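You operate a simulated robot arm through the tools that you are given. There is no shell and no other tool.

The job below is to be done with a simulated two-armed robot. You get a single attempt, and the scene is never put back.

JOB
On the top of the blanket box, fold the travel towel in half, so that its two short edges meet.

The check looks at the end state, three seconds after you hand in, the way a careful person would. Anything else that was tipped, shoved, dropped, spilled or broken makes it a failure. Flat cloth is picked up by pressing the open fingertips on it (5 to 10 N) and closing them slowly along it; thin cloth reads only 2 to 8 mm in the jaws.

ROBOT AND FRAMES
Two 7-joint arms with two-finger parallel grippers on one trunk, on a base that moves. Base frame: it is fixed to the floor where the robot stands at the start and does not move with it; the origin is under the middle of the robot, x ahead of it, y to its left, z up; the surface under the hand at the start is at about z = 50. Lengths are in cm, angles in rad, forces in N, time in s.
The left shoulder is at the start at [16.7, 17.4, 95.3], the right one opposite. With the tool pointing down near the work surface each hand reaches from about 10 to 78 cm from the robot's upright axis, wherever it stands, measured 20 degrees to its own side. Places, roughly: top of the blanket box [50, -10, 50]. Payload 3.6 kg a hand.
The TCP of each hand is the grasp point between the finger pads, 3 cm short of the fingertips. In the tool frame z runs along the fingers and y along their closing line. The gripper opens to 11 cm. The fingers are 2 cm wide and 1 cm thick; the gripper's body (4.8 by 11.2 cm) begins 5.5 cm behind the TCP.
Orientation is that of the tool frame in the base frame, as a unit quaternion [x, y, z, w]. With the fingers straight down and closing along the base's y, the tool's x points along the base's -x, its y along +y and its z along -z.

CONTROLS
- The arms move only by the tool drive_tool. It takes "left_moves", "right_moves" or both (then of equal length, played together; a hand with none holds still); each is a list of rows, each a list of 7 numbers: the turn, a rotation vector about the base's x, y, z in units of 8 degrees (1.0 is 8 degrees), then the shift along the base's x, y, z in units of 50 mm (1.0 is 50 mm), then the closure in counts, from 0 (fully open) to 255 (shut). In form: [[rx, ry, rz, dx, dy, dz, claw], ...]. A call has 1 to 20 rows; each row shifts and turns the commanded pose from where the row before left it. A call with a number of a shift or a turn outside -1 to 1 is refused whole. A row lasts 0.2 s, in which the tool goes at most 5 cm and 0.15 rad; a call with a longer step from one row to the next is refused whole, and so is a gripper value outside its range. A pose out of reach is approached as far as the arm can. The call stops where the force on the tool passes 40 N (or 10 N more than at its start, if that is more) or the arm is blocked; 0.2 s more then pass. Each finger travels about 15.3 cm/s and halts on what it meets, pressing with about 25 N; the grip force reading is that of the motor and also rises with nothing between the fingers. The clock runs only during rows and for 0.2 s after the last one: add rows that do not move to give the fingers time. It gives the time, the measured TCP pose, the force on the tool (base axes), the opening and the grip force at its end, in the units of the frame above (readings bear some noise), with the torque about the TCP (base axes, N m) and any sound that the robot's microphone picked up.
- Cameras (640 x 400 px; columns grow to the right, rows downward): "scene" is now at [26.59, -1.06, 108.76]; the picture's right is [-0.16, -0.99, 0.00], its down [-0.85, 0.14, -0.50] and it looks along [0.49, -0.08, -0.87] (base axes); focal length 260 px, centre (320, 200). "left" rides on the left gripper at [7.2, -1.7, -10.3] in its tool frame; the picture's right is [0.23, 0.97, 0.00], its down [-0.76, 0.18, -0.62] and it looks along [-0.61, 0.14, 0.78] (tool axes); focal length 222 px, centre (320, 200). "right" rides on the right gripper at [7.2, 1.7, -10.4] in its tool frame; the picture's right is [-0.23, 0.97, 0.00], its down [-0.76, -0.18, -0.62] and it looks along [-0.61, -0.14, 0.78] (tool axes); focal length 222 px, centre (320, 200). There is no depth. A picture from a camera that has moved, and an enlarged one, comes with that camera's place and axes in the base frame and with its lens.
- camera(camera): a new picture of that camera. No time passes.
- raise_lower(by): moves the trunk up (or, below 0, down) by that many cm; the arms and the scene camera ride with it, the base frame stays. It gives what a move gives, with no picture.
- drive_base(legs): drives the robot by 1 to 6 legs, each [ahead, left, turn to the left] in cm, cm and rad, along the robot's own axes; the way and the turn of a leg run together, so that a leg with both is an arc; at most 150 cm and 3.142 rad a leg. The arms and the cameras ride along, it lands a little off, and it stops where it bumps. It gives what a move gives.
- aim_head(pan, tilt): turns the head with the scene camera to pan (to the left, within 1.501 rad either way) and tilt (down, from -0.506 to 1.204), counted from straight ahead of the robot (the tilt from the chest, where the trunk bows). It gives what a move gives.
- enlarge(camera, box): a new picture of the part [left, top, right, bottom] of that camera's present view, enlarged. No time passes.
- job_done(): hands the job in; it is judged then, once.

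Places have to be worked out from the pictures, the camera data and where the tool is seen. Open the grippers and draw the arms clear of the work before you hand the job in, unless the task says otherwise.

The tools are called after "Call:" as name(argument=value, ...) on one line, values as JSON. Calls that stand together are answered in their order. drive_tool: Moves the arms, as the interface text tells. Its arguments: {"type":"object","properties":{"left_moves":{"type":"array","items":{"type":"array","items":{"type":"number"}}},"right_moves":{"type":"array","items":{"type":"array","items":{"type":"number"}}}},"required":[]} The other tools are called the same way: raise_lower (by) moves the trunk up or down; drive_base (legs) drives the base; aim_head (pan, tilt) turns the head that bears the scene camera; camera (camera) takes a picture; enlarge (camera, box) takes an enlarged picture of a part of a camera's view; job_done () hands the job in.

At the start:

```text
clock: 0.0
left_eef_pos: [55.75, 17.49, 74.82]
left_orientation: [-0.001, 1.0, 0.0, 0.0]
left_contact_force: [0.4, -0.1, 0.0]
left_ft_torque: [-0.03, 0.01, 0.02]
left_opening: 11.0
left_finger_force: 0.0
right_eef_pos: [52.61, -18.8, 74.74]
right_orientation: [0.0, 1.0, 0.0, 0.0]
right_contact_force: [0.2, -0.1, 0.7]
right_ft_torque: [0.04, 0.0, 0.0]
right_opening: 11.01
right_finger_force: 0.0
trunk travel left (down, up): [-7.5, 68.8]
robot x, y, heading: [0.23, -0.19, 0.002]
head pan, tilt (commanded): [-0.164, 1.047]
```

scene: 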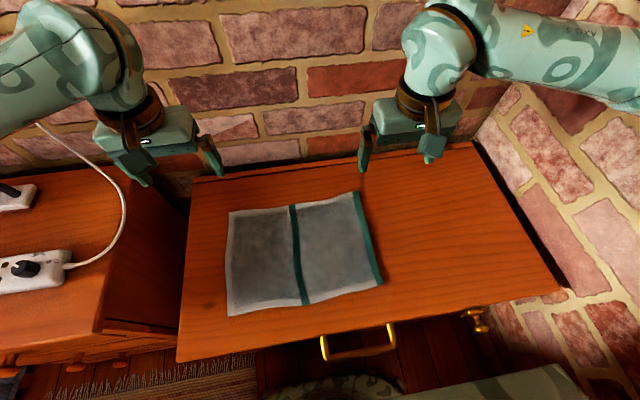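
right: 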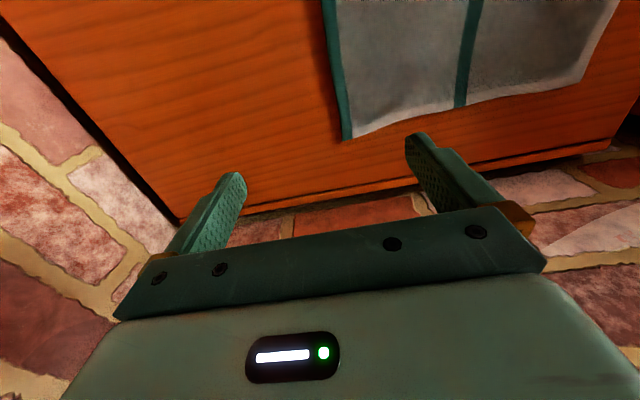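
left: 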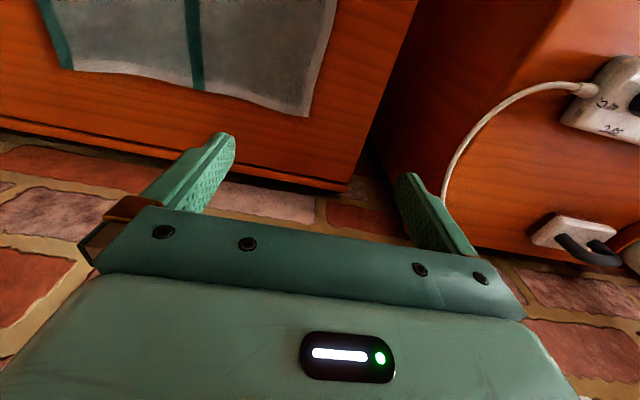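

I'll begin by enlarging the towel in the scene view. From the first picture I put its corners near [60,17], [60,-17], [36.5,-17] and [36,17] on the z=50 top, so the short edges run along x at y≈±17.

Call:
enlarge(camera="scene", box=[170, 150, 430, 340])

Call:
enlarge(camera="left", box=[0, 0, 420, 220])

Call:
enlarge(camera="right", box=[280, 0, 640, 220])

```text
2.11 times, centred on (300, 245) of scene
camera zoom: at [26.59, -1.06, 108.76], right [-0.16, -0.99, 0.0], down [-0.85, 0.14, -0.5], along [0.49, -0.08, -0.87], focal length 547 px, centre (362, 105)
```

zoom: 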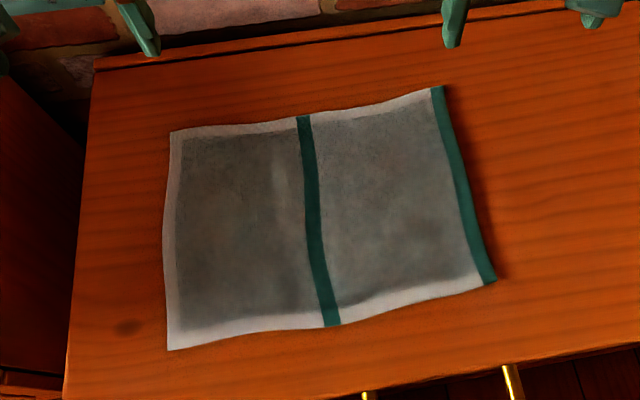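

```text
1.52 times, centred on (210, 110) of left
camera zoom: at [48.39, 15.92, 85.01], right [-0.23, 0.97, 0.0], down [0.76, 0.18, 0.62], along [0.61, 0.14, -0.78], focal length 338 px, centre (488, 337)
```

zoom: 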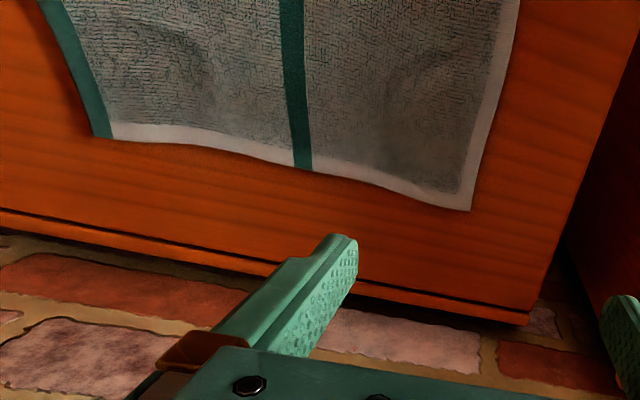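

```text
1.78 times, centred on (460, 110) of right
camera zoom: at [45.35, -17.2, 85.02], right [0.23, 0.97, 0.0], down [0.76, -0.18, 0.62], along [0.61, -0.14, -0.78], focal length 395 px, centre (71, 360)
```

zoom: 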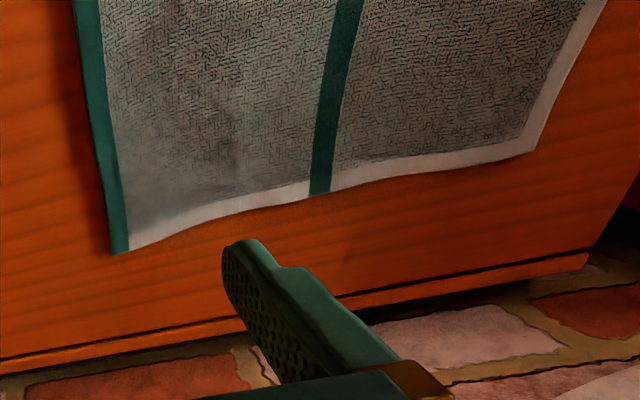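

The towel lies nearly flat with its left short edge at y≈16.7. I'll bring the left hand above the far-left corner and the right hand above the near-left corner, both high and partly closed.

Call:
drive_tool(left_moves=[[0, 0, 0, 0.1, 0, 0, 60], [0, 0, 0, 0.1, -0.1, 0, 120], [0, 0, 0, 0.1, -0.1, 0, 170], [0, 0, 0, 0, -0.1, 0, 170], [0, 0, 0, 0, -0.1, 0, 170], [0, 0, 0, 0, 0, 0, 170], [0, 0, 0, 0, 0, 0, 170], [0, 0, 0, 0, 0, 0, 170], [0, 0, 0, 0, 0, 0, 170], [0, 0, 0, 0, 0, 0, 170], [0, 0, 0, 0, 0, 0, 170], [0, 0, 0, 0, 0, 0, 170], [0, 0, 0, 0, 0, 0, 170], [0, 0, 0, 0, 0, 0, 170]], right_moves=[[0, 0, 0, -0.7, 0, 0, 60], [0, 0, 0, -0.7, 0, 0, 120], [0, 0, 0, -0.7, 0, 0, 170], [0, 0, 0, -0.62, 0, 0, 170], [0, 0, 0, 0, 0.76, 0, 170], [0, 0, 0, 0, 0.76, 0, 170], [0, 0, 0, 0, 0.76, 0, 170], [0, 0, 0, 0, 0.76, 0, 170], [0, 0, 0, 0, 0.76, 0, 170], [0, 0, 0, 0, 0.76, 0, 170], [0, 0, 0, 0, 0.76, 0, 170], [0, 0, 0, 0, 0.76, 0, 170], [0, 0, 0, 0, 0.68, 0, 170], [0, 0, 0, 0, 0, 0, 170]])

Call:
camera(camera="scene")

Call:
camera(camera="right")

Call:
camera(camera="left")

```text
clock: 3.0
left_eef_pos: [57.21, 15.47, 74.81]
left_orientation: [0.0, 1.0, 0.0, 0.0]
left_contact_force: [0.4, 0.4, -1.1]
left_ft_torque: [0.0, -0.03, -0.04]
left_opening: 3.66
left_finger_force: 0.0
right_eef_pos: [40.45, 14.93, 74.7]
right_orientation: [0.0, 1.0, 0.0, 0.0]
right_contact_force: [-0.3, 0.1, 0.3]
right_ft_torque: [0.01, 0.0, 0.0]
right_opening: 3.67
right_finger_force: 0.0
right hand out of reach, approached as far as the arm can: row 4
trunk travel left (down, up): [-7.5, 68.8]
robot x, y, heading: [-0.11, 0.22, 0.004]
head pan, tilt (commanded): [-0.164, 1.047]
```

```text
taken
camera scene: at [26.59, -1.05, 108.76], right [-0.16, -0.99, 0.0], down [-0.85, 0.14, -0.5], along [0.49, -0.08, -0.87], focal length 260 px, centre (320, 200)
```

scene: 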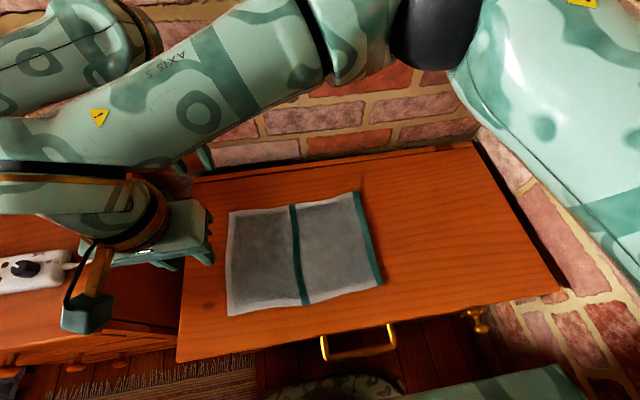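

```text
taken
camera right: at [33.21, 16.68, 85.04], right [0.23, 0.97, 0.0], down [0.76, -0.18, 0.62], along [0.61, -0.14, -0.78], focal length 222 px, centre (320, 200)
```

right: 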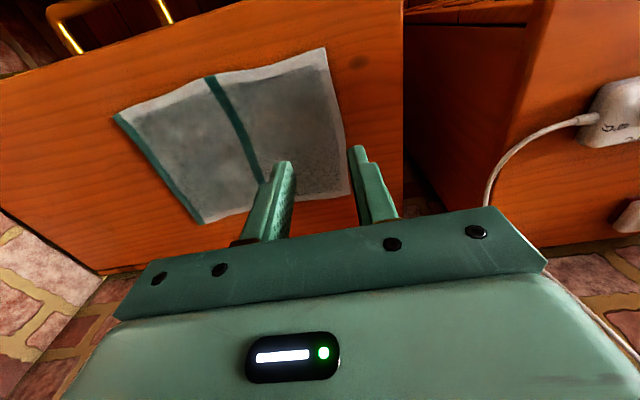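

```text
taken
camera left: at [49.88, 13.93, 85.05], right [-0.23, 0.97, 0.0], down [0.76, 0.18, 0.62], along [0.61, 0.14, -0.78], focal length 222 px, centre (320, 200)
```

left: 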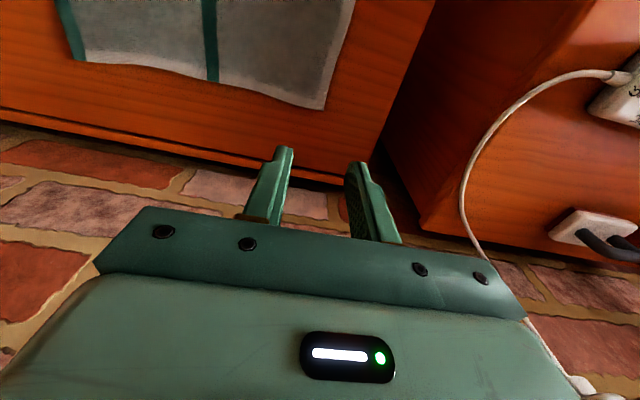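

Both hands hover over the left edge, right hand at [40.5, 14.9] and left at [57.2, 15.5], and the forearms look clear of each other. I'll lower both to about 5 cm above the cloth, nudging the right hand slightly nearer to the corner.

Call:
drive_tool(left_moves=[[0, 0, 0, 0, 0, -0.7, 170], [0, 0, 0, 0, 0, -0.7, 170], [0, 0, 0, 0, 0, -0.7, 170], [0, 0, 0, 0, 0, -0.7, 170], [0, 0, 0, 0, 0, -0.5, 170], [0, 0, 0, 0, 0, 0, 170]], right_moves=[[0, 0, 0, 0, 0, -0.7, 170], [0, 0, 0, 0, 0, -0.7, 170], [0, 0, 0, 0, 0, -0.7, 170], [0, 0, 0, -0.15, 0, -0.7, 170], [0, 0, 0, -0.15, 0.05, -0.5, 170], [0, 0, 0, 0, 0, 0, 170]])

Call:
camera(camera="scene")

Call:
camera(camera="right")

Call:
camera(camera="left")

```text
clock: 4.4
left_eef_pos: [57.23, 15.57, 58.17]
left_orientation: [-0.001, 1.0, 0.0, 0.0]
left_contact_force: [0.1, 0.5, 0.2]
left_ft_torque: [0.01, 0.02, 0.0]
left_opening: 3.67
left_finger_force: 0.1
right_eef_pos: [38.95, 15.35, 58.13]
right_orientation: [0.0, 1.0, -0.001, 0.0]
right_contact_force: [0.3, -0.5, -0.2]
right_ft_torque: [0.03, 0.02, -0.02]
right_opening: 3.64
right_finger_force: 0.0
trunk travel left (down, up): [-7.5, 68.8]
robot x, y, heading: [0.11, -0.07, -0.002]
head pan, tilt (commanded): [-0.164, 1.047]
```

```text
taken
camera scene: at [26.57, -1.04, 108.77], right [-0.16, -0.99, 0.0], down [-0.85, 0.14, -0.5], along [0.49, -0.08, -0.87], focal length 260 px, centre (320, 200)
```

scene: 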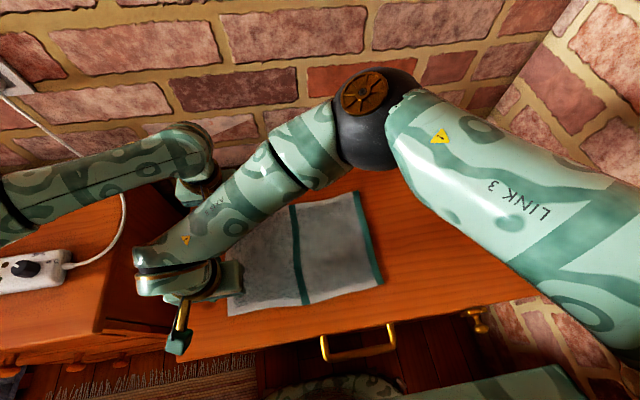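

```text
taken
camera right: at [31.62, 16.98, 68.45], right [0.23, 0.97, 0.0], down [0.76, -0.18, 0.62], along [0.61, -0.14, -0.78], focal length 222 px, centre (320, 200)
```

right: 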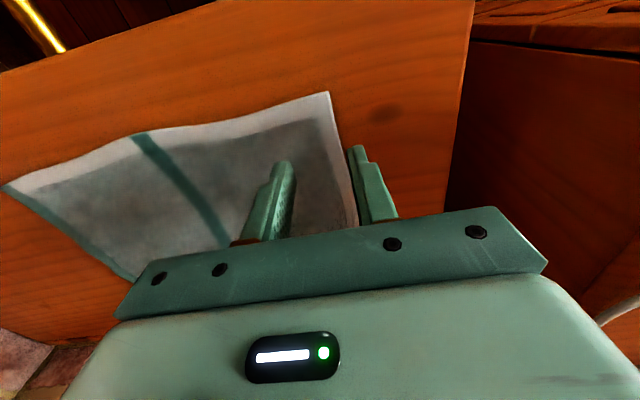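

```text
taken
camera left: at [49.87, 13.96, 68.49], right [-0.23, 0.97, 0.0], down [0.76, 0.18, 0.62], along [0.61, 0.14, -0.78], focal length 222 px, centre (320, 200)
```

left: 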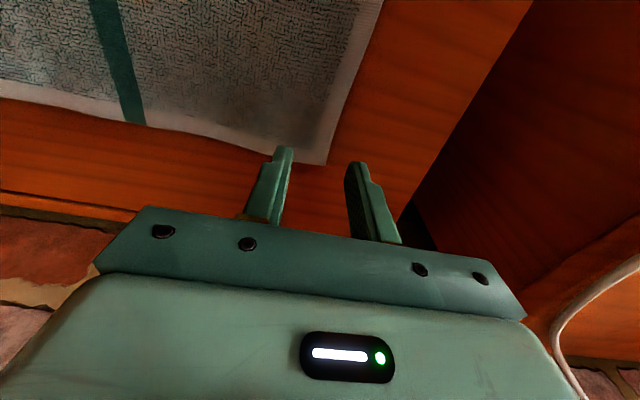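

The left edge sits at y≈16.9, with corners near [35.8,16.8] and [59.8,16.7]. I'll shift both hands 0.9 cm inward so both fingertips land on cloth, and lower until the tips are just above the surface.

Call:
drive_tool(left_moves=[[0, 0, 0, 0, -0.1, -0.3, 170], [0, 0, 0, 0, -0.1, -0.3, 170], [0, 0, 0, 0, 0, -0.2, 170], [0, 0, 0, 0, 0, -0.1, 170], [0, 0, 0, 0, 0, 0, 170]], right_moves=[[0, 0, 0, 0, -0.08, -0.3, 170], [0, 0, 0, 0, -0.08, -0.3, 170], [0, 0, 0, 0, 0, -0.2, 170], [0, 0, 0, 0, 0, -0.1, 170], [0, 0, 0, 0, 0, 0, 170]])

Call:
camera(camera="right")

Call:
camera(camera="left")

```text
clock: 5.6
left_eef_pos: [57.28, 14.38, 53.68]
left_orientation: [0.0, 1.0, 0.0, 0.001]
left_contact_force: [-0.2, -0.3, -0.6]
left_ft_torque: [0.01, 0.04, -0.02]
left_opening: 3.69
left_finger_force: 0.1
right_eef_pos: [38.85, 14.43, 53.72]
right_orientation: [0.001, 1.0, 0.0, 0.0]
right_contact_force: [0.1, 0.1, 0.2]
right_ft_torque: [0.01, 0.0, 0.0]
right_opening: 3.64
right_finger_force: 0.0
trunk travel left (down, up): [-7.5, 68.8]
robot x, y, heading: [0.15, 0.02, -0.001]
head pan, tilt (commanded): [-0.164, 1.047]
```

```text
taken
camera right: at [31.6, 16.16, 63.96], right [0.23, 0.97, 0.0], down [0.76, -0.18, 0.62], along [0.61, -0.14, -0.78], focal length 222 px, centre (320, 200)
```

right: 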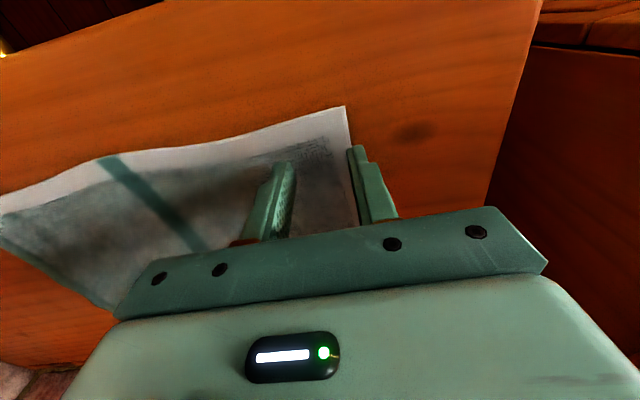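

```text
taken
camera left: at [49.91, 12.9, 64.03], right [-0.23, 0.97, 0.0], down [0.76, 0.18, 0.62], along [0.61, 0.14, -0.78], focal length 222 px, centre (320, 200)
```

left: 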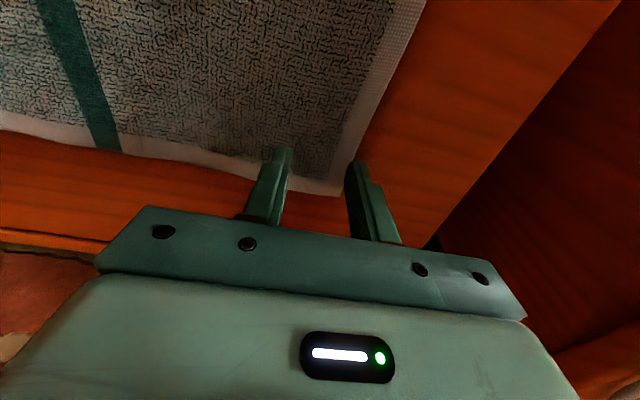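

No contact yet, with the fingertips at about z=50.7. I'll lower both in 1 mm steps and watch the force.

Call:
drive_tool(left_moves=[[0, 0, 0, 0, 0, -0.04, 170], [0, 0, 0, 0, 0, -0.02, 170], [0, 0, 0, 0, 0, 0, 170]], right_moves=[[0, 0, 0, 0, 0, -0.04, 170], [0, 0, 0, 0, 0, -0.02, 170], [0, 0, 0, 0, 0, 0, 170]])

Call:
enlarge(camera="right", box=[220, 90, 440, 230])

Call:
enlarge(camera="left", box=[220, 90, 440, 230])

```text
clock: 6.4
left_eef_pos: [57.19, 14.46, 53.47]
left_orientation: [-0.001, 1.0, 0.0, 0.0]
left_contact_force: [-0.1, 0.2, 1.2]
left_ft_torque: [-0.04, -0.04, -0.03]
left_opening: 3.67
left_finger_force: 0.1
right_eef_pos: [38.82, 14.5, 53.4]
right_orientation: [-0.001, 1.0, -0.001, 0.0]
right_contact_force: [0.2, -0.2, 3.4]
right_ft_torque: [-0.07, 0.0, -0.04]
right_opening: 3.65
right_finger_force: 0.0
trunk travel left (down, up): [-7.5, 68.8]
robot x, y, heading: [0.09, 0.09, 0.0]
head pan, tilt (commanded): [-0.164, 1.047]
```

```text
2.86 times, centred on (330, 160) of right
camera zoom: at [31.58, 16.18, 63.68], right [0.23, 0.97, 0.0], down [0.76, -0.18, 0.62], along [0.61, -0.14, -0.78], focal length 635 px, centre (291, 314)
```

zoom: 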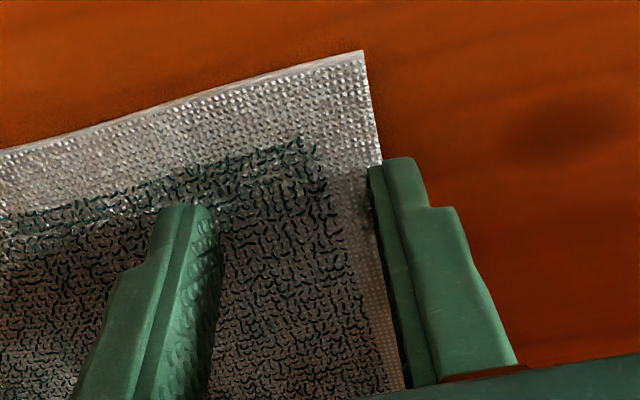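

```text
2.86 times, centred on (330, 160) of left
camera zoom: at [49.9, 12.9, 63.72], right [-0.23, 0.97, 0.0], down [0.76, 0.18, 0.62], along [0.61, 0.14, -0.78], focal length 635 px, centre (291, 314)
```

zoom: 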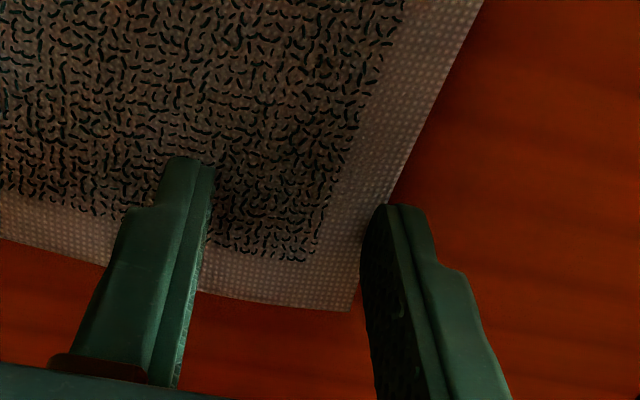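

Contact has started, 3.4 N on the right and 1.2 N on the left, with the outer fingertips just on the hem. I'll press a little more to reach 5–10 N.

Call:
drive_tool(left_moves=[[0, 0, 0, 0, 0, -0.03, 170], [0, 0, 0, 0, 0, 0, 170]], right_moves=[[0, 0, 0, 0, 0, -0.02, 170], [0, 0, 0, 0, 0, 0, 170]])

```text
clock: 7.0
left_eef_pos: [57.27, 14.45, 53.37]
left_orientation: [-0.001, 1.0, 0.0, 0.001]
left_contact_force: [1.4, -0.1, 4.5]
left_ft_torque: [-0.08, -0.03, 0.01]
left_opening: 3.64
left_finger_force: 0.1
right_eef_pos: [38.84, 14.44, 53.39]
right_orientation: [0.001, 1.0, 0.0, 0.0]
right_contact_force: [1.7, -0.3, 9.1]
right_ft_torque: [-0.08, -0.01, 0.03]
right_opening: 3.65
right_finger_force: 0.1
trunk travel left (down, up): [-7.5, 68.8]
robot x, y, heading: [0.03, -0.32, 0.004]
head pan, tilt (commanded): [-0.164, 1.047]
```

Now at 4.5 N left and 9 N right. I'll press the left half a millimetre more and close both grippers slowly along the cloth.

Call:
drive_tool(left_moves=[[0, 0, 0, 0, 0, -0.015, 170], [0, 0, 0, 0, 0, 0, 175], [0, 0, 0, 0, 0, 0, 180], [0, 0, 0, 0, 0, 0, 185], [0, 0, 0, 0, 0, 0, 190], [0, 0, 0, 0, 0, 0, 195], [0, 0, 0, 0, 0, 0, 200], [0, 0, 0, 0, 0, 0, 205], [0, 0, 0, 0, 0, 0, 210], [0, 0, 0, 0, 0, 0, 215], [0, 0, 0, 0, 0, 0, 215]], right_moves=[[0, 0, 0, 0, 0, 0, 170], [0, 0, 0, 0, 0, 0, 175], [0, 0, 0, 0, 0, 0, 180], [0, 0, 0, 0, 0, 0, 185], [0, 0, 0, 0, 0, 0, 190], [0, 0, 0, 0, 0, 0, 195], [0, 0, 0, 0, 0, 0, 200], [0, 0, 0, 0, 0, 0, 205], [0, 0, 0, 0, 0, 0, 210], [0, 0, 0, 0, 0, 0, 215], [0, 0, 0, 0, 0, 0, 215]])

Call:
enlarge(camera="right", box=[220, 90, 440, 230])

Call:
enlarge(camera="left", box=[220, 90, 440, 230])

```text
clock: 9.4
left_eef_pos: [57.03, 14.49, 53.31]
left_orientation: [0.0, 1.0, 0.0, 0.0]
left_contact_force: [0.0, -0.1, 13.1]
left_ft_torque: [-0.03, -0.02, 0.0]
left_opening: 1.76
left_finger_force: 0.6
right_eef_pos: [38.91, 14.44, 53.25]
right_orientation: [-0.001, 1.0, 0.0, 0.001]
right_contact_force: [0.1, 0.3, 8.3]
right_ft_torque: [-0.04, 0.0, 0.02]
right_opening: 1.78
right_finger_force: 0.4
trunk travel left (down, up): [-7.5, 68.8]
robot x, y, heading: [-0.03, -0.15, 0.006]
head pan, tilt (commanded): [-0.164, 1.047]
```

```text
2.86 times, centred on (330, 160) of right
camera zoom: at [31.51, 16.15, 63.59], right [0.23, 0.97, 0.0], down [0.76, -0.18, 0.62], along [0.61, -0.14, -0.78], focal length 635 px, centre (291, 314)
```

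zoom: 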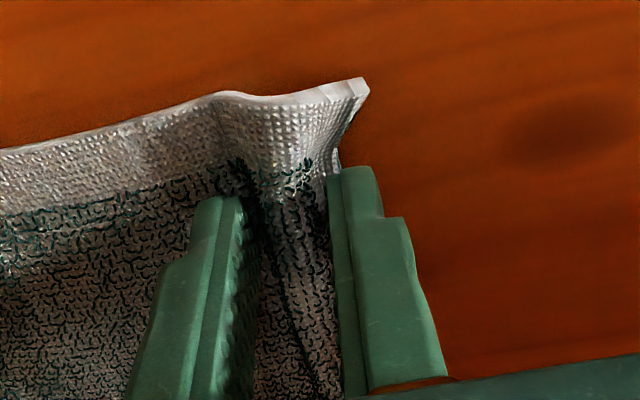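

```text
2.86 times, centred on (330, 160) of left
camera zoom: at [49.77, 12.83, 63.56], right [-0.23, 0.97, 0.0], down [0.76, 0.18, 0.62], along [0.61, 0.14, -0.78], focal length 635 px, centre (291, 314)
```

zoom: 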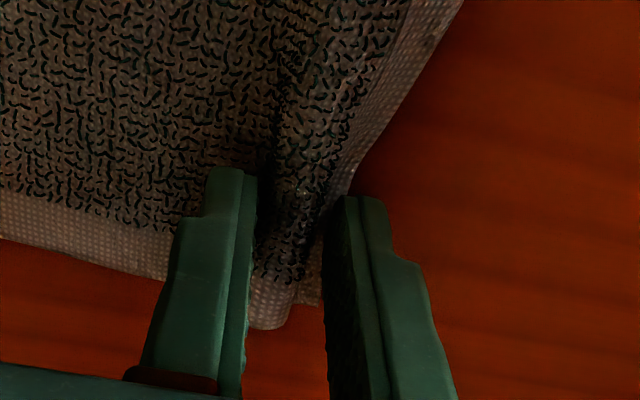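

A ridge is forming between the fingers on both hands and the hem is following. I'll keep closing slowly to a full grip.

Call:
drive_tool(left_moves=[[0, 0, 0, 0, 0, 0, 220], [0, 0, 0, 0, 0, 0, 225], [0, 0, 0, 0, 0, 0, 230], [0, 0, 0, 0, 0, 0, 235], [0, 0, 0, 0, 0, 0, 240], [0, 0, 0, 0, 0, 0, 245], [0, 0, 0, 0, 0, 0, 250], [0, 0, 0, 0, 0, 0, 255], [0, 0, 0, 0, 0, 0, 255], [0, 0, 0, 0, 0, 0, 255]], right_moves=[[0, 0, 0, 0, 0, 0, 220], [0, 0, 0, 0, 0, 0, 225], [0, 0, 0, 0, 0, 0, 230], [0, 0, 0, 0, 0, 0, 235], [0, 0, 0, 0, 0, 0, 240], [0, 0, 0, 0, 0, 0, 245], [0, 0, 0, 0, 0, 0, 250], [0, 0, 0, 0, 0, 0, 255], [0, 0, 0, 0, 0, 0, 255], [0, 0, 0, 0, 0, 0, 255]])

Call:
enlarge(camera="right", box=[220, 90, 440, 230])

Call:
enlarge(camera="left", box=[220, 90, 440, 230])

Call:
camera(camera="scene")

```text
clock: 11.6
left_eef_pos: [57.14, 14.42, 53.34]
left_orientation: [-0.001, 1.0, 0.0, 0.0]
left_contact_force: [-0.8, -1.1, 12.3]
left_ft_torque: [-0.07, 0.02, 0.02]
left_opening: 0.73
left_finger_force: 24.7
right_eef_pos: [38.68, 14.38, 53.3]
right_orientation: [0.0, 1.0, 0.0, 0.0]
right_contact_force: [-0.3, -1.0, 9.1]
right_ft_torque: [-0.05, 0.0, -0.01]
right_opening: 0.72
right_finger_force: 24.9
trunk travel left (down, up): [-7.5, 68.8]
robot x, y, heading: [-0.1, -0.4, -0.003]
head pan, tilt (commanded): [-0.164, 1.047]
```

```text
2.86 times, centred on (330, 160) of right
camera zoom: at [31.51, 16.14, 63.59], right [0.23, 0.97, 0.0], down [0.76, -0.18, 0.62], along [0.61, -0.14, -0.78], focal length 635 px, centre (291, 314)
```

zoom: 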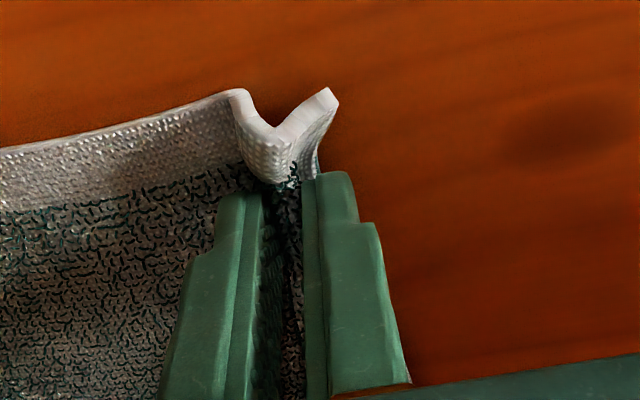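

```text
2.86 times, centred on (330, 160) of left
camera zoom: at [49.77, 12.82, 63.56], right [-0.23, 0.97, 0.0], down [0.76, 0.18, 0.62], along [0.61, 0.14, -0.78], focal length 635 px, centre (291, 314)
```

zoom: 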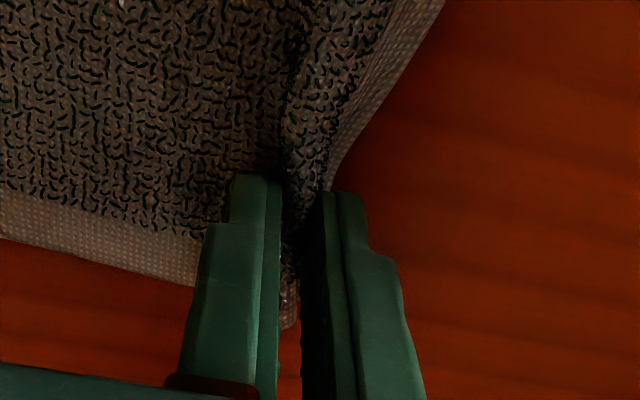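

```text
taken
camera scene: at [26.44, -1.1, 108.8], right [-0.16, -0.99, 0.0], down [-0.85, 0.14, -0.5], along [0.49, -0.08, -0.87], focal length 260 px, centre (320, 200)
```

scene: 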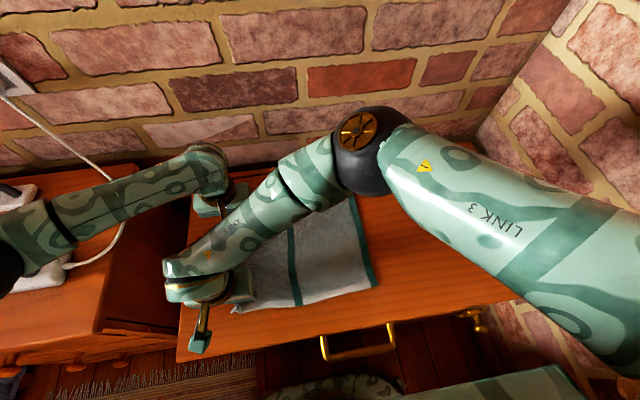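

Both hands hold a pinched ridge at 0.72 cm opening with about 25 N, and the towel slid about 1.5 cm to the left in the process. I'll lift along the start of an arc and check the grip.

Call:
drive_tool(left_moves=[[0, 0, 0, 0, -0.044, 0.3, 255], [0, 0, 0, 0, -0.044, 0.3, 255], [0, 0, 0, 0, -0.128, 0.275, 255], [0, 0, 0, 0, -0.128, 0.275, 255], [0, 0, 0, 0, 0, 0, 255]], right_moves=[[0, 0, 0, 0, -0.044, 0.3, 255], [0, 0, 0, 0, -0.044, 0.3, 255], [0, 0, 0, 0, -0.128, 0.275, 255], [0, 0, 0, 0, -0.128, 0.275, 255], [0, 0, 0, 0, 0, 0, 255]])

Call:
camera(camera="scene")

Call:
camera(camera="right")

Call:
camera(camera="left")

```text
clock: 12.8
left_eef_pos: [57.17, 12.83, 59.03]
left_orientation: [-0.001, 1.0, 0.001, -0.001]
left_contact_force: [-0.3, 0.3, -0.9]
left_ft_torque: [0.04, 0.02, -0.01]
left_opening: 0.62
left_finger_force: 25.0
right_eef_pos: [38.95, 12.65, 59.01]
right_orientation: [-0.001, 1.0, 0.0, -0.001]
right_contact_force: [0.2, 0.2, 0.2]
right_ft_torque: [0.0, 0.02, -0.03]
right_opening: 0.67
right_finger_force: 24.8
trunk travel left (down, up): [-7.5, 68.8]
robot x, y, heading: [0.23, 0.37, 0.002]
head pan, tilt (commanded): [-0.164, 1.047]
```

```text
taken
camera scene: at [26.59, -1.05, 108.75], right [-0.16, -0.99, 0.0], down [-0.85, 0.14, -0.5], along [0.49, -0.08, -0.87], focal length 260 px, centre (320, 200)
```

scene: 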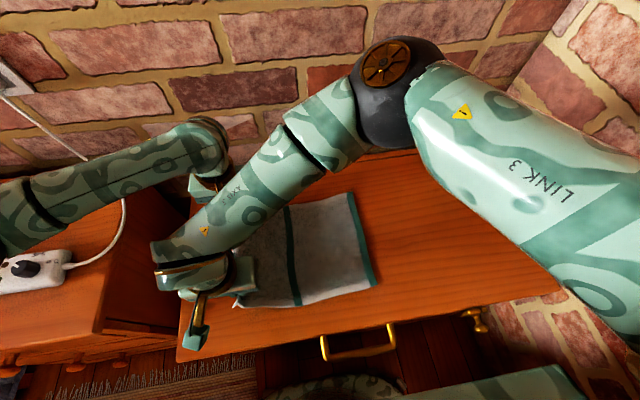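

```text
taken
camera right: at [31.69, 14.45, 69.28], right [0.23, 0.97, 0.0], down [0.76, -0.18, 0.62], along [0.61, -0.14, -0.78], focal length 222 px, centre (320, 200)
```

right: 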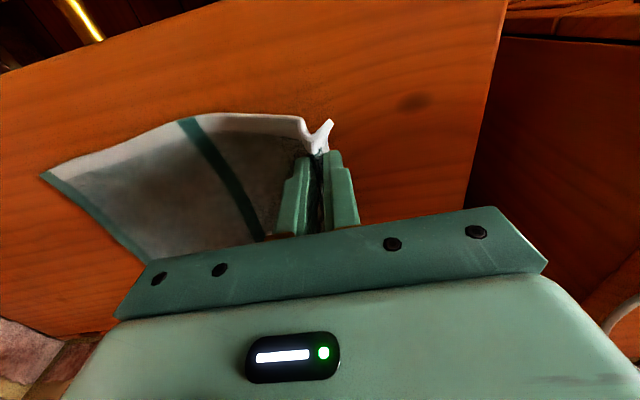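

```text
taken
camera left: at [49.82, 11.23, 69.25], right [-0.23, 0.97, 0.0], down [0.76, 0.18, 0.62], along [0.61, 0.14, -0.78], focal length 222 px, centre (320, 200)
```

left: 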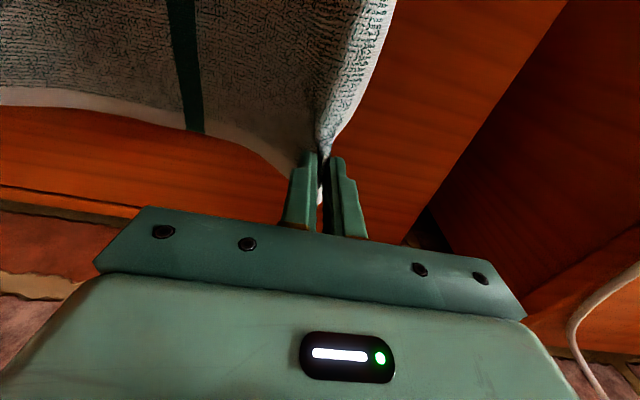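

Both grips hold and the edge is lifting cleanly; the fixed right edge now lies at y≈-15. I'll continue the arc to about halfway and look again.

Call:
drive_tool(left_moves=[[0, 0, 0, 0, -0.204, 0.235, 255], [0, 0, 0, 0, -0.204, 0.235, 255], [0, 0, 0, 0, -0.266, 0.19, 255], [0, 0, 0, 0, -0.266, 0.19, 255], [0, 0, 0, 0, -0.31, 0.1, 255], [0, 0, 0, 0, -0.31, 0.1, 255], [0, 0, 0, 0, -0.333, 0.02, 255], [0, 0, 0, 0, -0.333, 0.02, 255], [0, 0, 0, 0, 0, 0, 255]], right_moves=[[0, 0, 0, 0, -0.204, 0.235, 255], [0, 0, 0, 0, -0.204, 0.235, 255], [0, 0, 0, 0, -0.266, 0.19, 255], [0, 0, 0, 0, -0.266, 0.19, 255], [0, 0, 0, 0, -0.31, 0.1, 255], [0, 0, 0, 0, -0.31, 0.1, 255], [0, 0, 0, 0, -0.333, 0.02, 255], [0, 0, 0, 0, -0.333, 0.02, 255], [0, 0, 0, 0, 0, 0, 255]])

Call:
camera(camera="scene")

Call:
camera(camera="right")

Call:
camera(camera="left")

```text
clock: 14.8
left_eef_pos: [57.33, 1.63, 64.48]
left_orientation: [-0.001, 1.0, 0.0, -0.001]
left_contact_force: [-1.4, 0.0, -0.1]
left_ft_torque: [-0.01, 0.02, 0.03]
left_opening: 0.64
left_finger_force: 25.0
right_eef_pos: [38.67, 1.53, 64.54]
right_orientation: [0.0, 1.0, 0.0, 0.0]
right_contact_force: [1.5, 0.0, -0.2]
right_ft_torque: [0.01, -0.05, 0.01]
right_opening: 0.71
right_finger_force: 24.4
trunk travel left (down, up): [-7.5, 68.8]
robot x, y, heading: [0.19, 0.18, -0.0]
head pan, tilt (commanded): [-0.164, 1.047]
```

```text
taken
camera scene: at [26.59, -1.06, 108.76], right [-0.16, -0.99, 0.0], down [-0.85, 0.14, -0.5], along [0.49, -0.08, -0.87], focal length 260 px, centre (320, 200)
```

scene: 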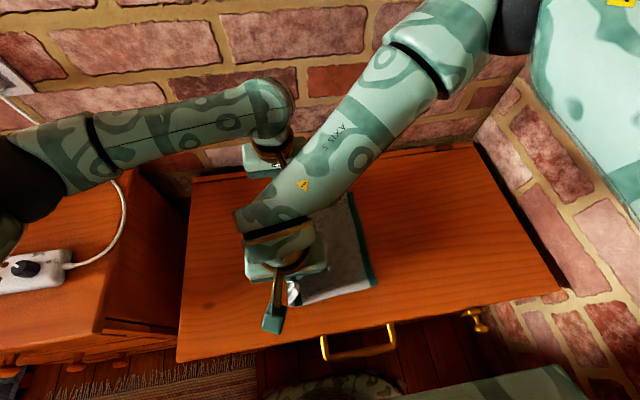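

```text
taken
camera right: at [31.52, 3.35, 74.8], right [0.23, 0.97, 0.0], down [0.76, -0.18, 0.62], along [0.61, -0.14, -0.78], focal length 222 px, centre (320, 200)
```

right: 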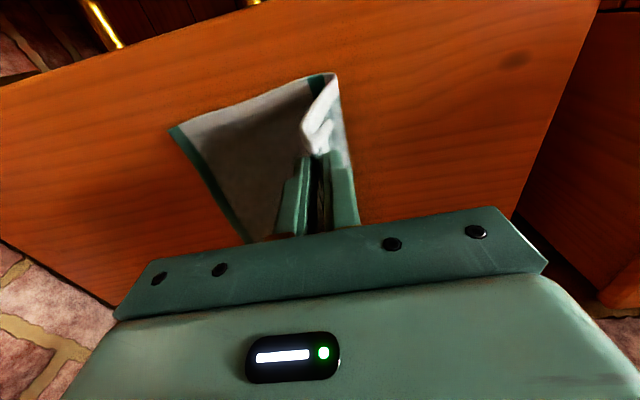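

```text
taken
camera left: at [50.02, 0.06, 74.73], right [-0.23, 0.97, 0.0], down [0.76, 0.18, 0.62], along [0.61, 0.14, -0.78], focal length 222 px, centre (320, 200)
```

left: 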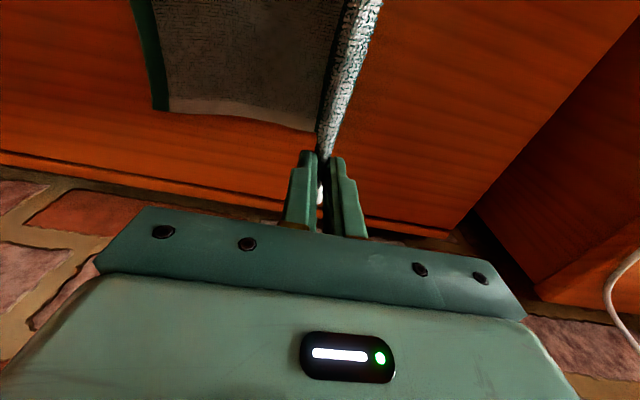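

Halfway: the cloth hangs vertically from both hands at y≈1.6 and the bottom half hasn't moved. I'll continue over and down, tilting both hands gently so the fingers lean toward +y.

Call:
drive_tool(left_moves=[[0.3, 0, 0, 0, -0.342, -0.04, 255], [0.3, 0, 0, 0, -0.342, -0.04, 255], [0.3, 0, 0, 0, -0.32, -0.11, 255], [0.3, 0, 0, 0, -0.32, -0.11, 255], [0.3, 0, 0, 0, -0.28, -0.175, 255], [0.3, 0, 0, 0, -0.28, -0.175, 255], [0.3, 0, 0, 0, -0.22, -0.22, 255], [0.3, 0, 0, 0, -0.22, -0.22, 255], [0, 0, 0, 0, 0, 0, 255]], right_moves=[[0.3, 0, 0, 0, -0.342, -0.04, 255], [0.3, 0, 0, 0, -0.342, -0.04, 255], [0.3, 0, 0, 0, -0.32, -0.11, 255], [0.3, 0, 0, 0, -0.32, -0.11, 255], [0.3, 0, 0, 0, -0.28, -0.175, 255], [0.3, 0, 0, 0, -0.28, -0.175, 255], [0.3, 0, 0, 0, -0.22, -0.22, 255], [0.3, 0, 0, 0, -0.22, -0.22, 255], [0, 0, 0, 0, 0, 0, 255]])

Call:
camera(camera="scene")

Call:
camera(camera="right")

Call:
camera(camera="left")

```text
clock: 16.8
left_eef_pos: [57.31, -9.12, 59.88]
left_orientation: [-0.001, 0.989, 0.145, 0.0]
left_contact_force: [-1.9, -0.6, -0.8]
left_ft_torque: [-0.01, 0.07, 0.02]
left_opening: 0.5
left_finger_force: 25.1
left hand out of reach, approached as far as the arm can: row 8
right_eef_pos: [38.68, -10.19, 59.15]
right_orientation: [0.001, 0.986, 0.168, 0.001]
right_contact_force: [1.5, 0.1, 0.0]
right_ft_torque: [0.01, -0.07, 0.0]
right_opening: 0.69
right_finger_force: 24.5
trunk travel left (down, up): [-7.5, 68.8]
robot x, y, heading: [-0.22, 0.23, -0.005]
head pan, tilt (commanded): [-0.164, 1.047]
```

```text
taken
camera scene: at [26.58, -1.08, 108.76], right [-0.16, -0.99, 0.0], down [-0.85, 0.14, -0.5], along [0.49, -0.08, -0.87], focal length 260 px, centre (320, 200)
```

scene: 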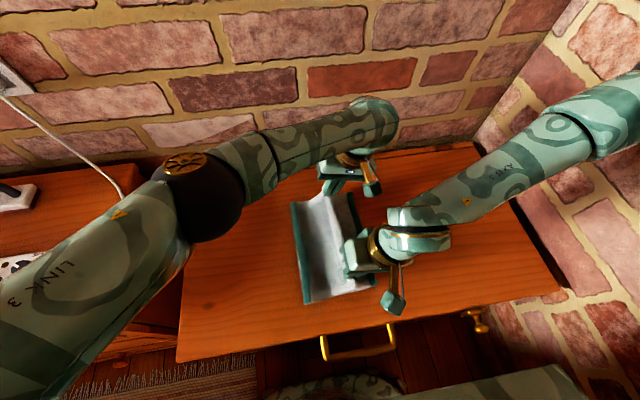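

```text
taken
camera right: at [31.44, -11.89, 69.32], right [0.23, 0.92, 0.32], down [0.76, -0.37, 0.53], along [0.61, 0.12, -0.79], focal length 222 px, centre (320, 200)
```

right: 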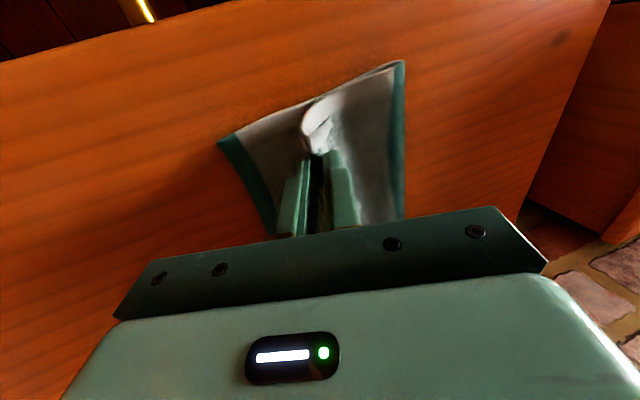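

```text
taken
camera left: at [49.98, -13.54, 69.31], right [-0.23, 0.93, 0.28], down [0.76, -0.01, 0.65], along [0.61, 0.36, -0.71], focal length 222 px, centre (320, 200)
```

left: 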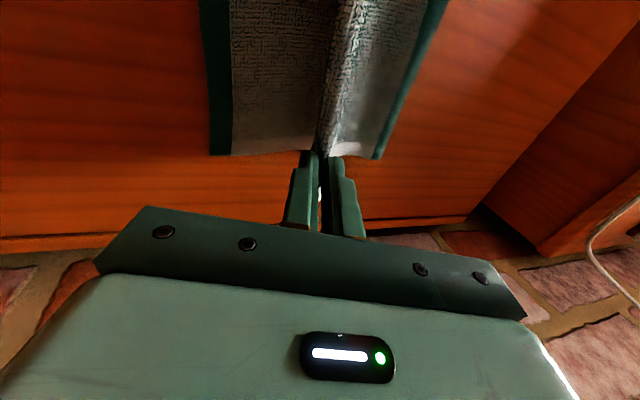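

The left hand has reached its limit because of the tilt, at 16.7° against 19.3° on the right; the fold itself looks good with the stripe at the crease. I'll ease the left tilt back while lowering both hands to just above the bottom layer.

Call:
drive_tool(left_moves=[[-0.18, 0, 0, 0, -0.067, -0.16, 255], [-0.18, 0, 0, 0, -0.067, -0.16, 255], [-0.18, 0, 0, 0, -0.067, -0.16, 255], [-0.18, 0, 0, 0, -0.067, -0.16, 255], [-0.18, 0, 0, 0, -0.067, -0.16, 255], [-0.18, 0, 0, 0, -0.067, -0.16, 255], [0, 0, 0, 0, 0, 0, 255]], right_moves=[[0, 0, 0, 0, -0.05, -0.14, 255], [0, 0, 0, 0, -0.05, -0.14, 255], [0, 0, 0, 0, -0.05, -0.14, 255], [0, 0, 0, 0, -0.05, -0.14, 255], [0, 0, 0, 0, -0.05, -0.14, 255], [0, 0, 0, 0, -0.05, -0.14, 255], [0, 0, 0, 0, 0, 0, 255]])

Call:
camera(camera="scene")

Call:
enlarge(camera="right", box=[180, 40, 460, 240])

Call:
enlarge(camera="left", box=[180, 0, 460, 240])

```text
clock: 18.4
left_eef_pos: [57.2, -10.02, 55.2]
left_orientation: [-0.001, 0.996, 0.093, 0.0]
left_contact_force: [-0.3, 0.6, 0.8]
left_ft_torque: [0.07, 0.03, 0.01]
left_opening: 0.52
left_finger_force: 25.3
left hand out of reach, approached as far as the arm can: row 1, 5
right_eef_pos: [38.83, -11.55, 54.82]
right_orientation: [0.0, 0.986, 0.167, 0.0]
right_contact_force: [0.5, -0.4, 0.4]
right_ft_torque: [-0.03, -0.02, 0.03]
right_opening: 0.67
right_finger_force: 25.6
trunk travel left (down, up): [-7.5, 68.8]
robot x, y, heading: [-0.41, -0.17, 0.0]
head pan, tilt (commanded): [-0.164, 1.047]
```

```text
taken
camera scene: at [26.58, -1.09, 108.76], right [-0.16, -0.99, 0.0], down [-0.85, 0.14, -0.5], along [0.49, -0.08, -0.87], focal length 260 px, centre (320, 200)
```

scene: 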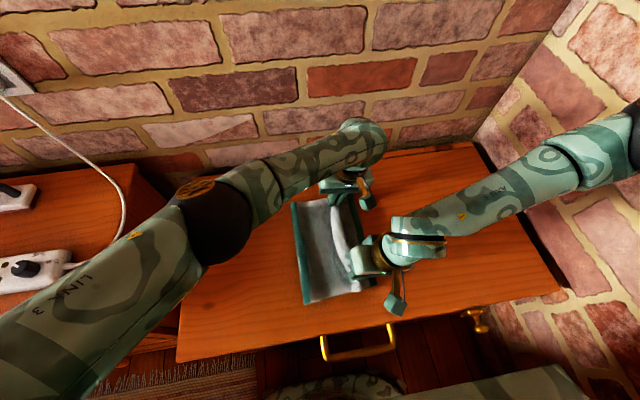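

```text
2.00 times, centred on (320, 140) of right
camera zoom: at [31.57, -13.36, 65.14], right [0.23, 0.92, 0.32], down [0.76, -0.37, 0.53], along [0.61, 0.12, -0.79], focal length 444 px, centre (320, 320)
```

zoom: 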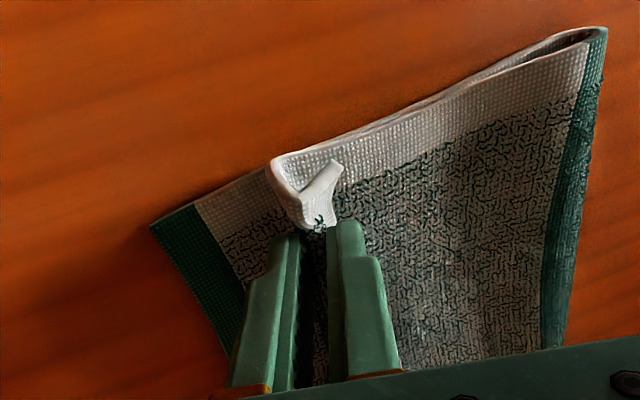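

```text
1.67 times, centred on (320, 120) of left
camera zoom: at [49.74, -13.45, 65.12], right [-0.23, 0.96, 0.18], down [0.76, 0.06, 0.64], along [0.61, 0.28, -0.74], focal length 370 px, centre (320, 333)
```

zoom: 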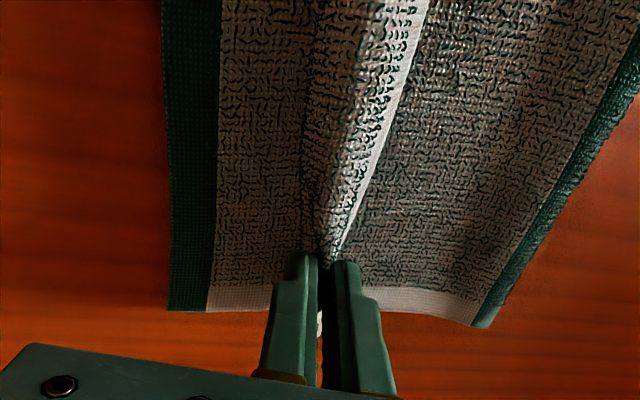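

As the right picture shows, the hem is turned back up at the pinch, which I'll have to unfold after release. I'll straighten the left hand for reach and lower both to touch the bottom layer.

Call:
drive_tool(left_moves=[[-0.45, 0, 0, 0, -0.05, -0.05, 255], [-0.45, 0, 0, 0, -0.05, -0.06, 255], [-0.45, 0, 0, 0, -0.05, -0.06, 255], [0, 0, 0, 0, 0, 0, 255]], right_moves=[[0, 0, 0, 0, 0, -0.05, 255], [0, 0, 0, 0, 0, -0.05, 255], [0, 0, 0, 0, 0, -0.05, 255], [0, 0, 0, 0, 0, 0, 255]])

Call:
enlarge(camera="right", box=[180, 40, 460, 240])

Call:
enlarge(camera="left", box=[180, 0, 460, 240])

```text
clock: 19.4
left_eef_pos: [57.03, -10.71, 54.48]
left_orientation: [-0.001, 1.0, -0.003, 0.0]
left_contact_force: [-0.7, -0.1, 0.9]
left_ft_torque: [0.07, -0.01, 0.01]
left_opening: 0.48
left_finger_force: 25.3
right_eef_pos: [38.67, -11.55, 54.02]
right_orientation: [0.0, 0.986, 0.167, 0.0]
right_contact_force: [0.7, 0.5, 1.3]
right_ft_torque: [0.0, 0.02, -0.01]
right_opening: 0.7
right_finger_force: 25.0
trunk travel left (down, up): [-7.5, 68.8]
robot x, y, heading: [-0.17, 0.05, 0.001]
head pan, tilt (commanded): [-0.164, 1.047]
```

```text
2.00 times, centred on (320, 140) of right
camera zoom: at [31.53, -13.35, 64.41], right [0.23, 0.92, 0.32], down [0.76, -0.37, 0.53], along [0.61, 0.12, -0.79], focal length 444 px, centre (320, 320)
```

zoom: 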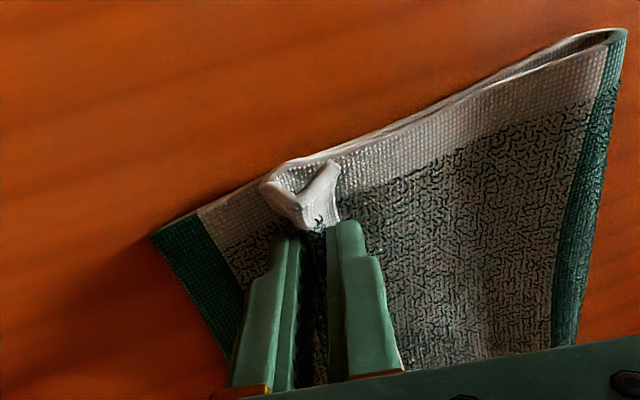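

```text
1.67 times, centred on (320, 120) of left
camera zoom: at [49.68, -12.25, 64.76], right [-0.23, 0.97, -0.01], down [0.76, 0.18, 0.62], along [0.61, 0.14, -0.78], focal length 370 px, centre (320, 333)
```

zoom: 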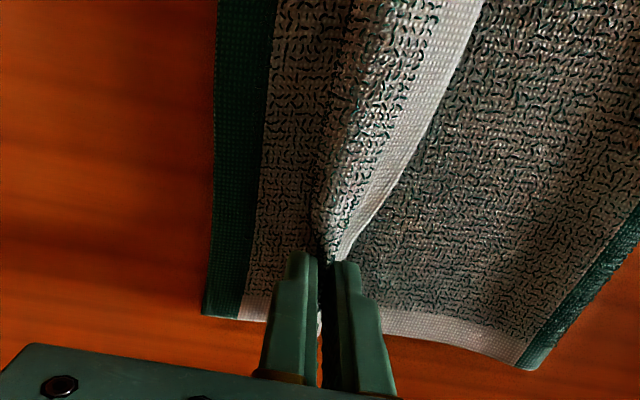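

Both hands are light on the lower layer at the pinch line y≈-10.6. I'll open both grippers partway, gently, and look at how the hem settles before withdrawing.

Call:
drive_tool(left_moves=[[0, 0, 0, 0, 0, 0, 240], [0, 0, 0, 0, 0, 0, 230], [0, 0, 0, 0, 0, 0, 220], [0, 0, 0, 0, 0, 0, 210], [0, 0, 0, 0, 0, 0, 205], [0, 0, 0, 0, 0, 0, 205]], right_moves=[[0, 0, 0, 0, 0, 0, 240], [0, 0, 0, 0, 0, 0, 230], [0, 0, 0, 0, 0, 0, 220], [0, 0, 0, 0, 0, 0, 210], [0, 0, 0, 0, 0, 0, 205], [0, 0, 0, 0, 0, 0, 205]])

Call:
enlarge(camera="right", box=[180, 40, 460, 240])

Call:
enlarge(camera="left", box=[180, 0, 460, 240])

```text
clock: 20.8
left_eef_pos: [56.98, -10.71, 54.49]
left_orientation: [-0.002, 1.0, -0.002, 0.0]
left_contact_force: [0.3, -0.9, -0.2]
left_ft_torque: [0.03, 0.01, 0.04]
left_opening: 2.16
left_finger_force: 0.1
right_eef_pos: [38.74, -11.55, 54.07]
right_orientation: [-0.001, 0.986, 0.167, -0.001]
right_contact_force: [0.1, 0.3, -0.5]
right_ft_torque: [0.03, -0.02, -0.01]
right_opening: 2.15
right_finger_force: 0.1
trunk travel left (down, up): [-7.5, 68.8]
robot x, y, heading: [-0.45, 0.16, -0.004]
head pan, tilt (commanded): [-0.164, 1.047]
```

```text
2.00 times, centred on (320, 140) of right
camera zoom: at [31.53, -13.36, 64.39], right [0.23, 0.92, 0.32], down [0.76, -0.37, 0.53], along [0.61, 0.12, -0.79], focal length 444 px, centre (320, 320)
```

zoom: 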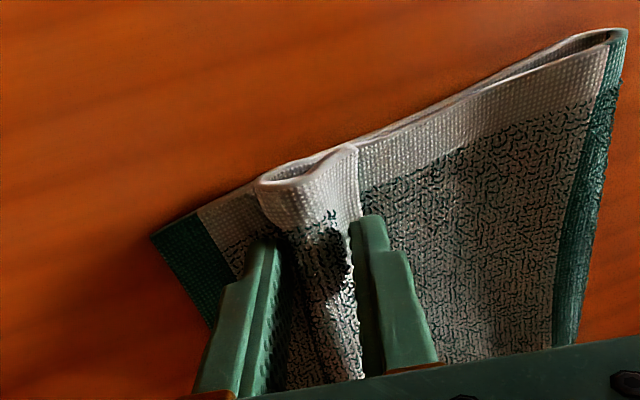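

```text
1.67 times, centred on (320, 120) of left
camera zoom: at [49.68, -12.25, 64.74], right [-0.23, 0.97, 0.0], down [0.76, 0.18, 0.62], along [0.61, 0.14, -0.78], focal length 370 px, centre (320, 333)
```

zoom: 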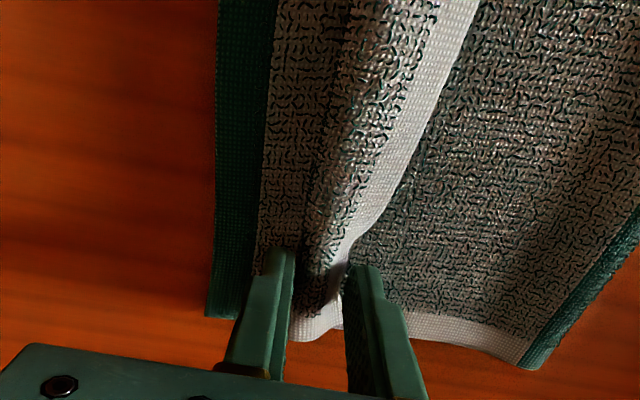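

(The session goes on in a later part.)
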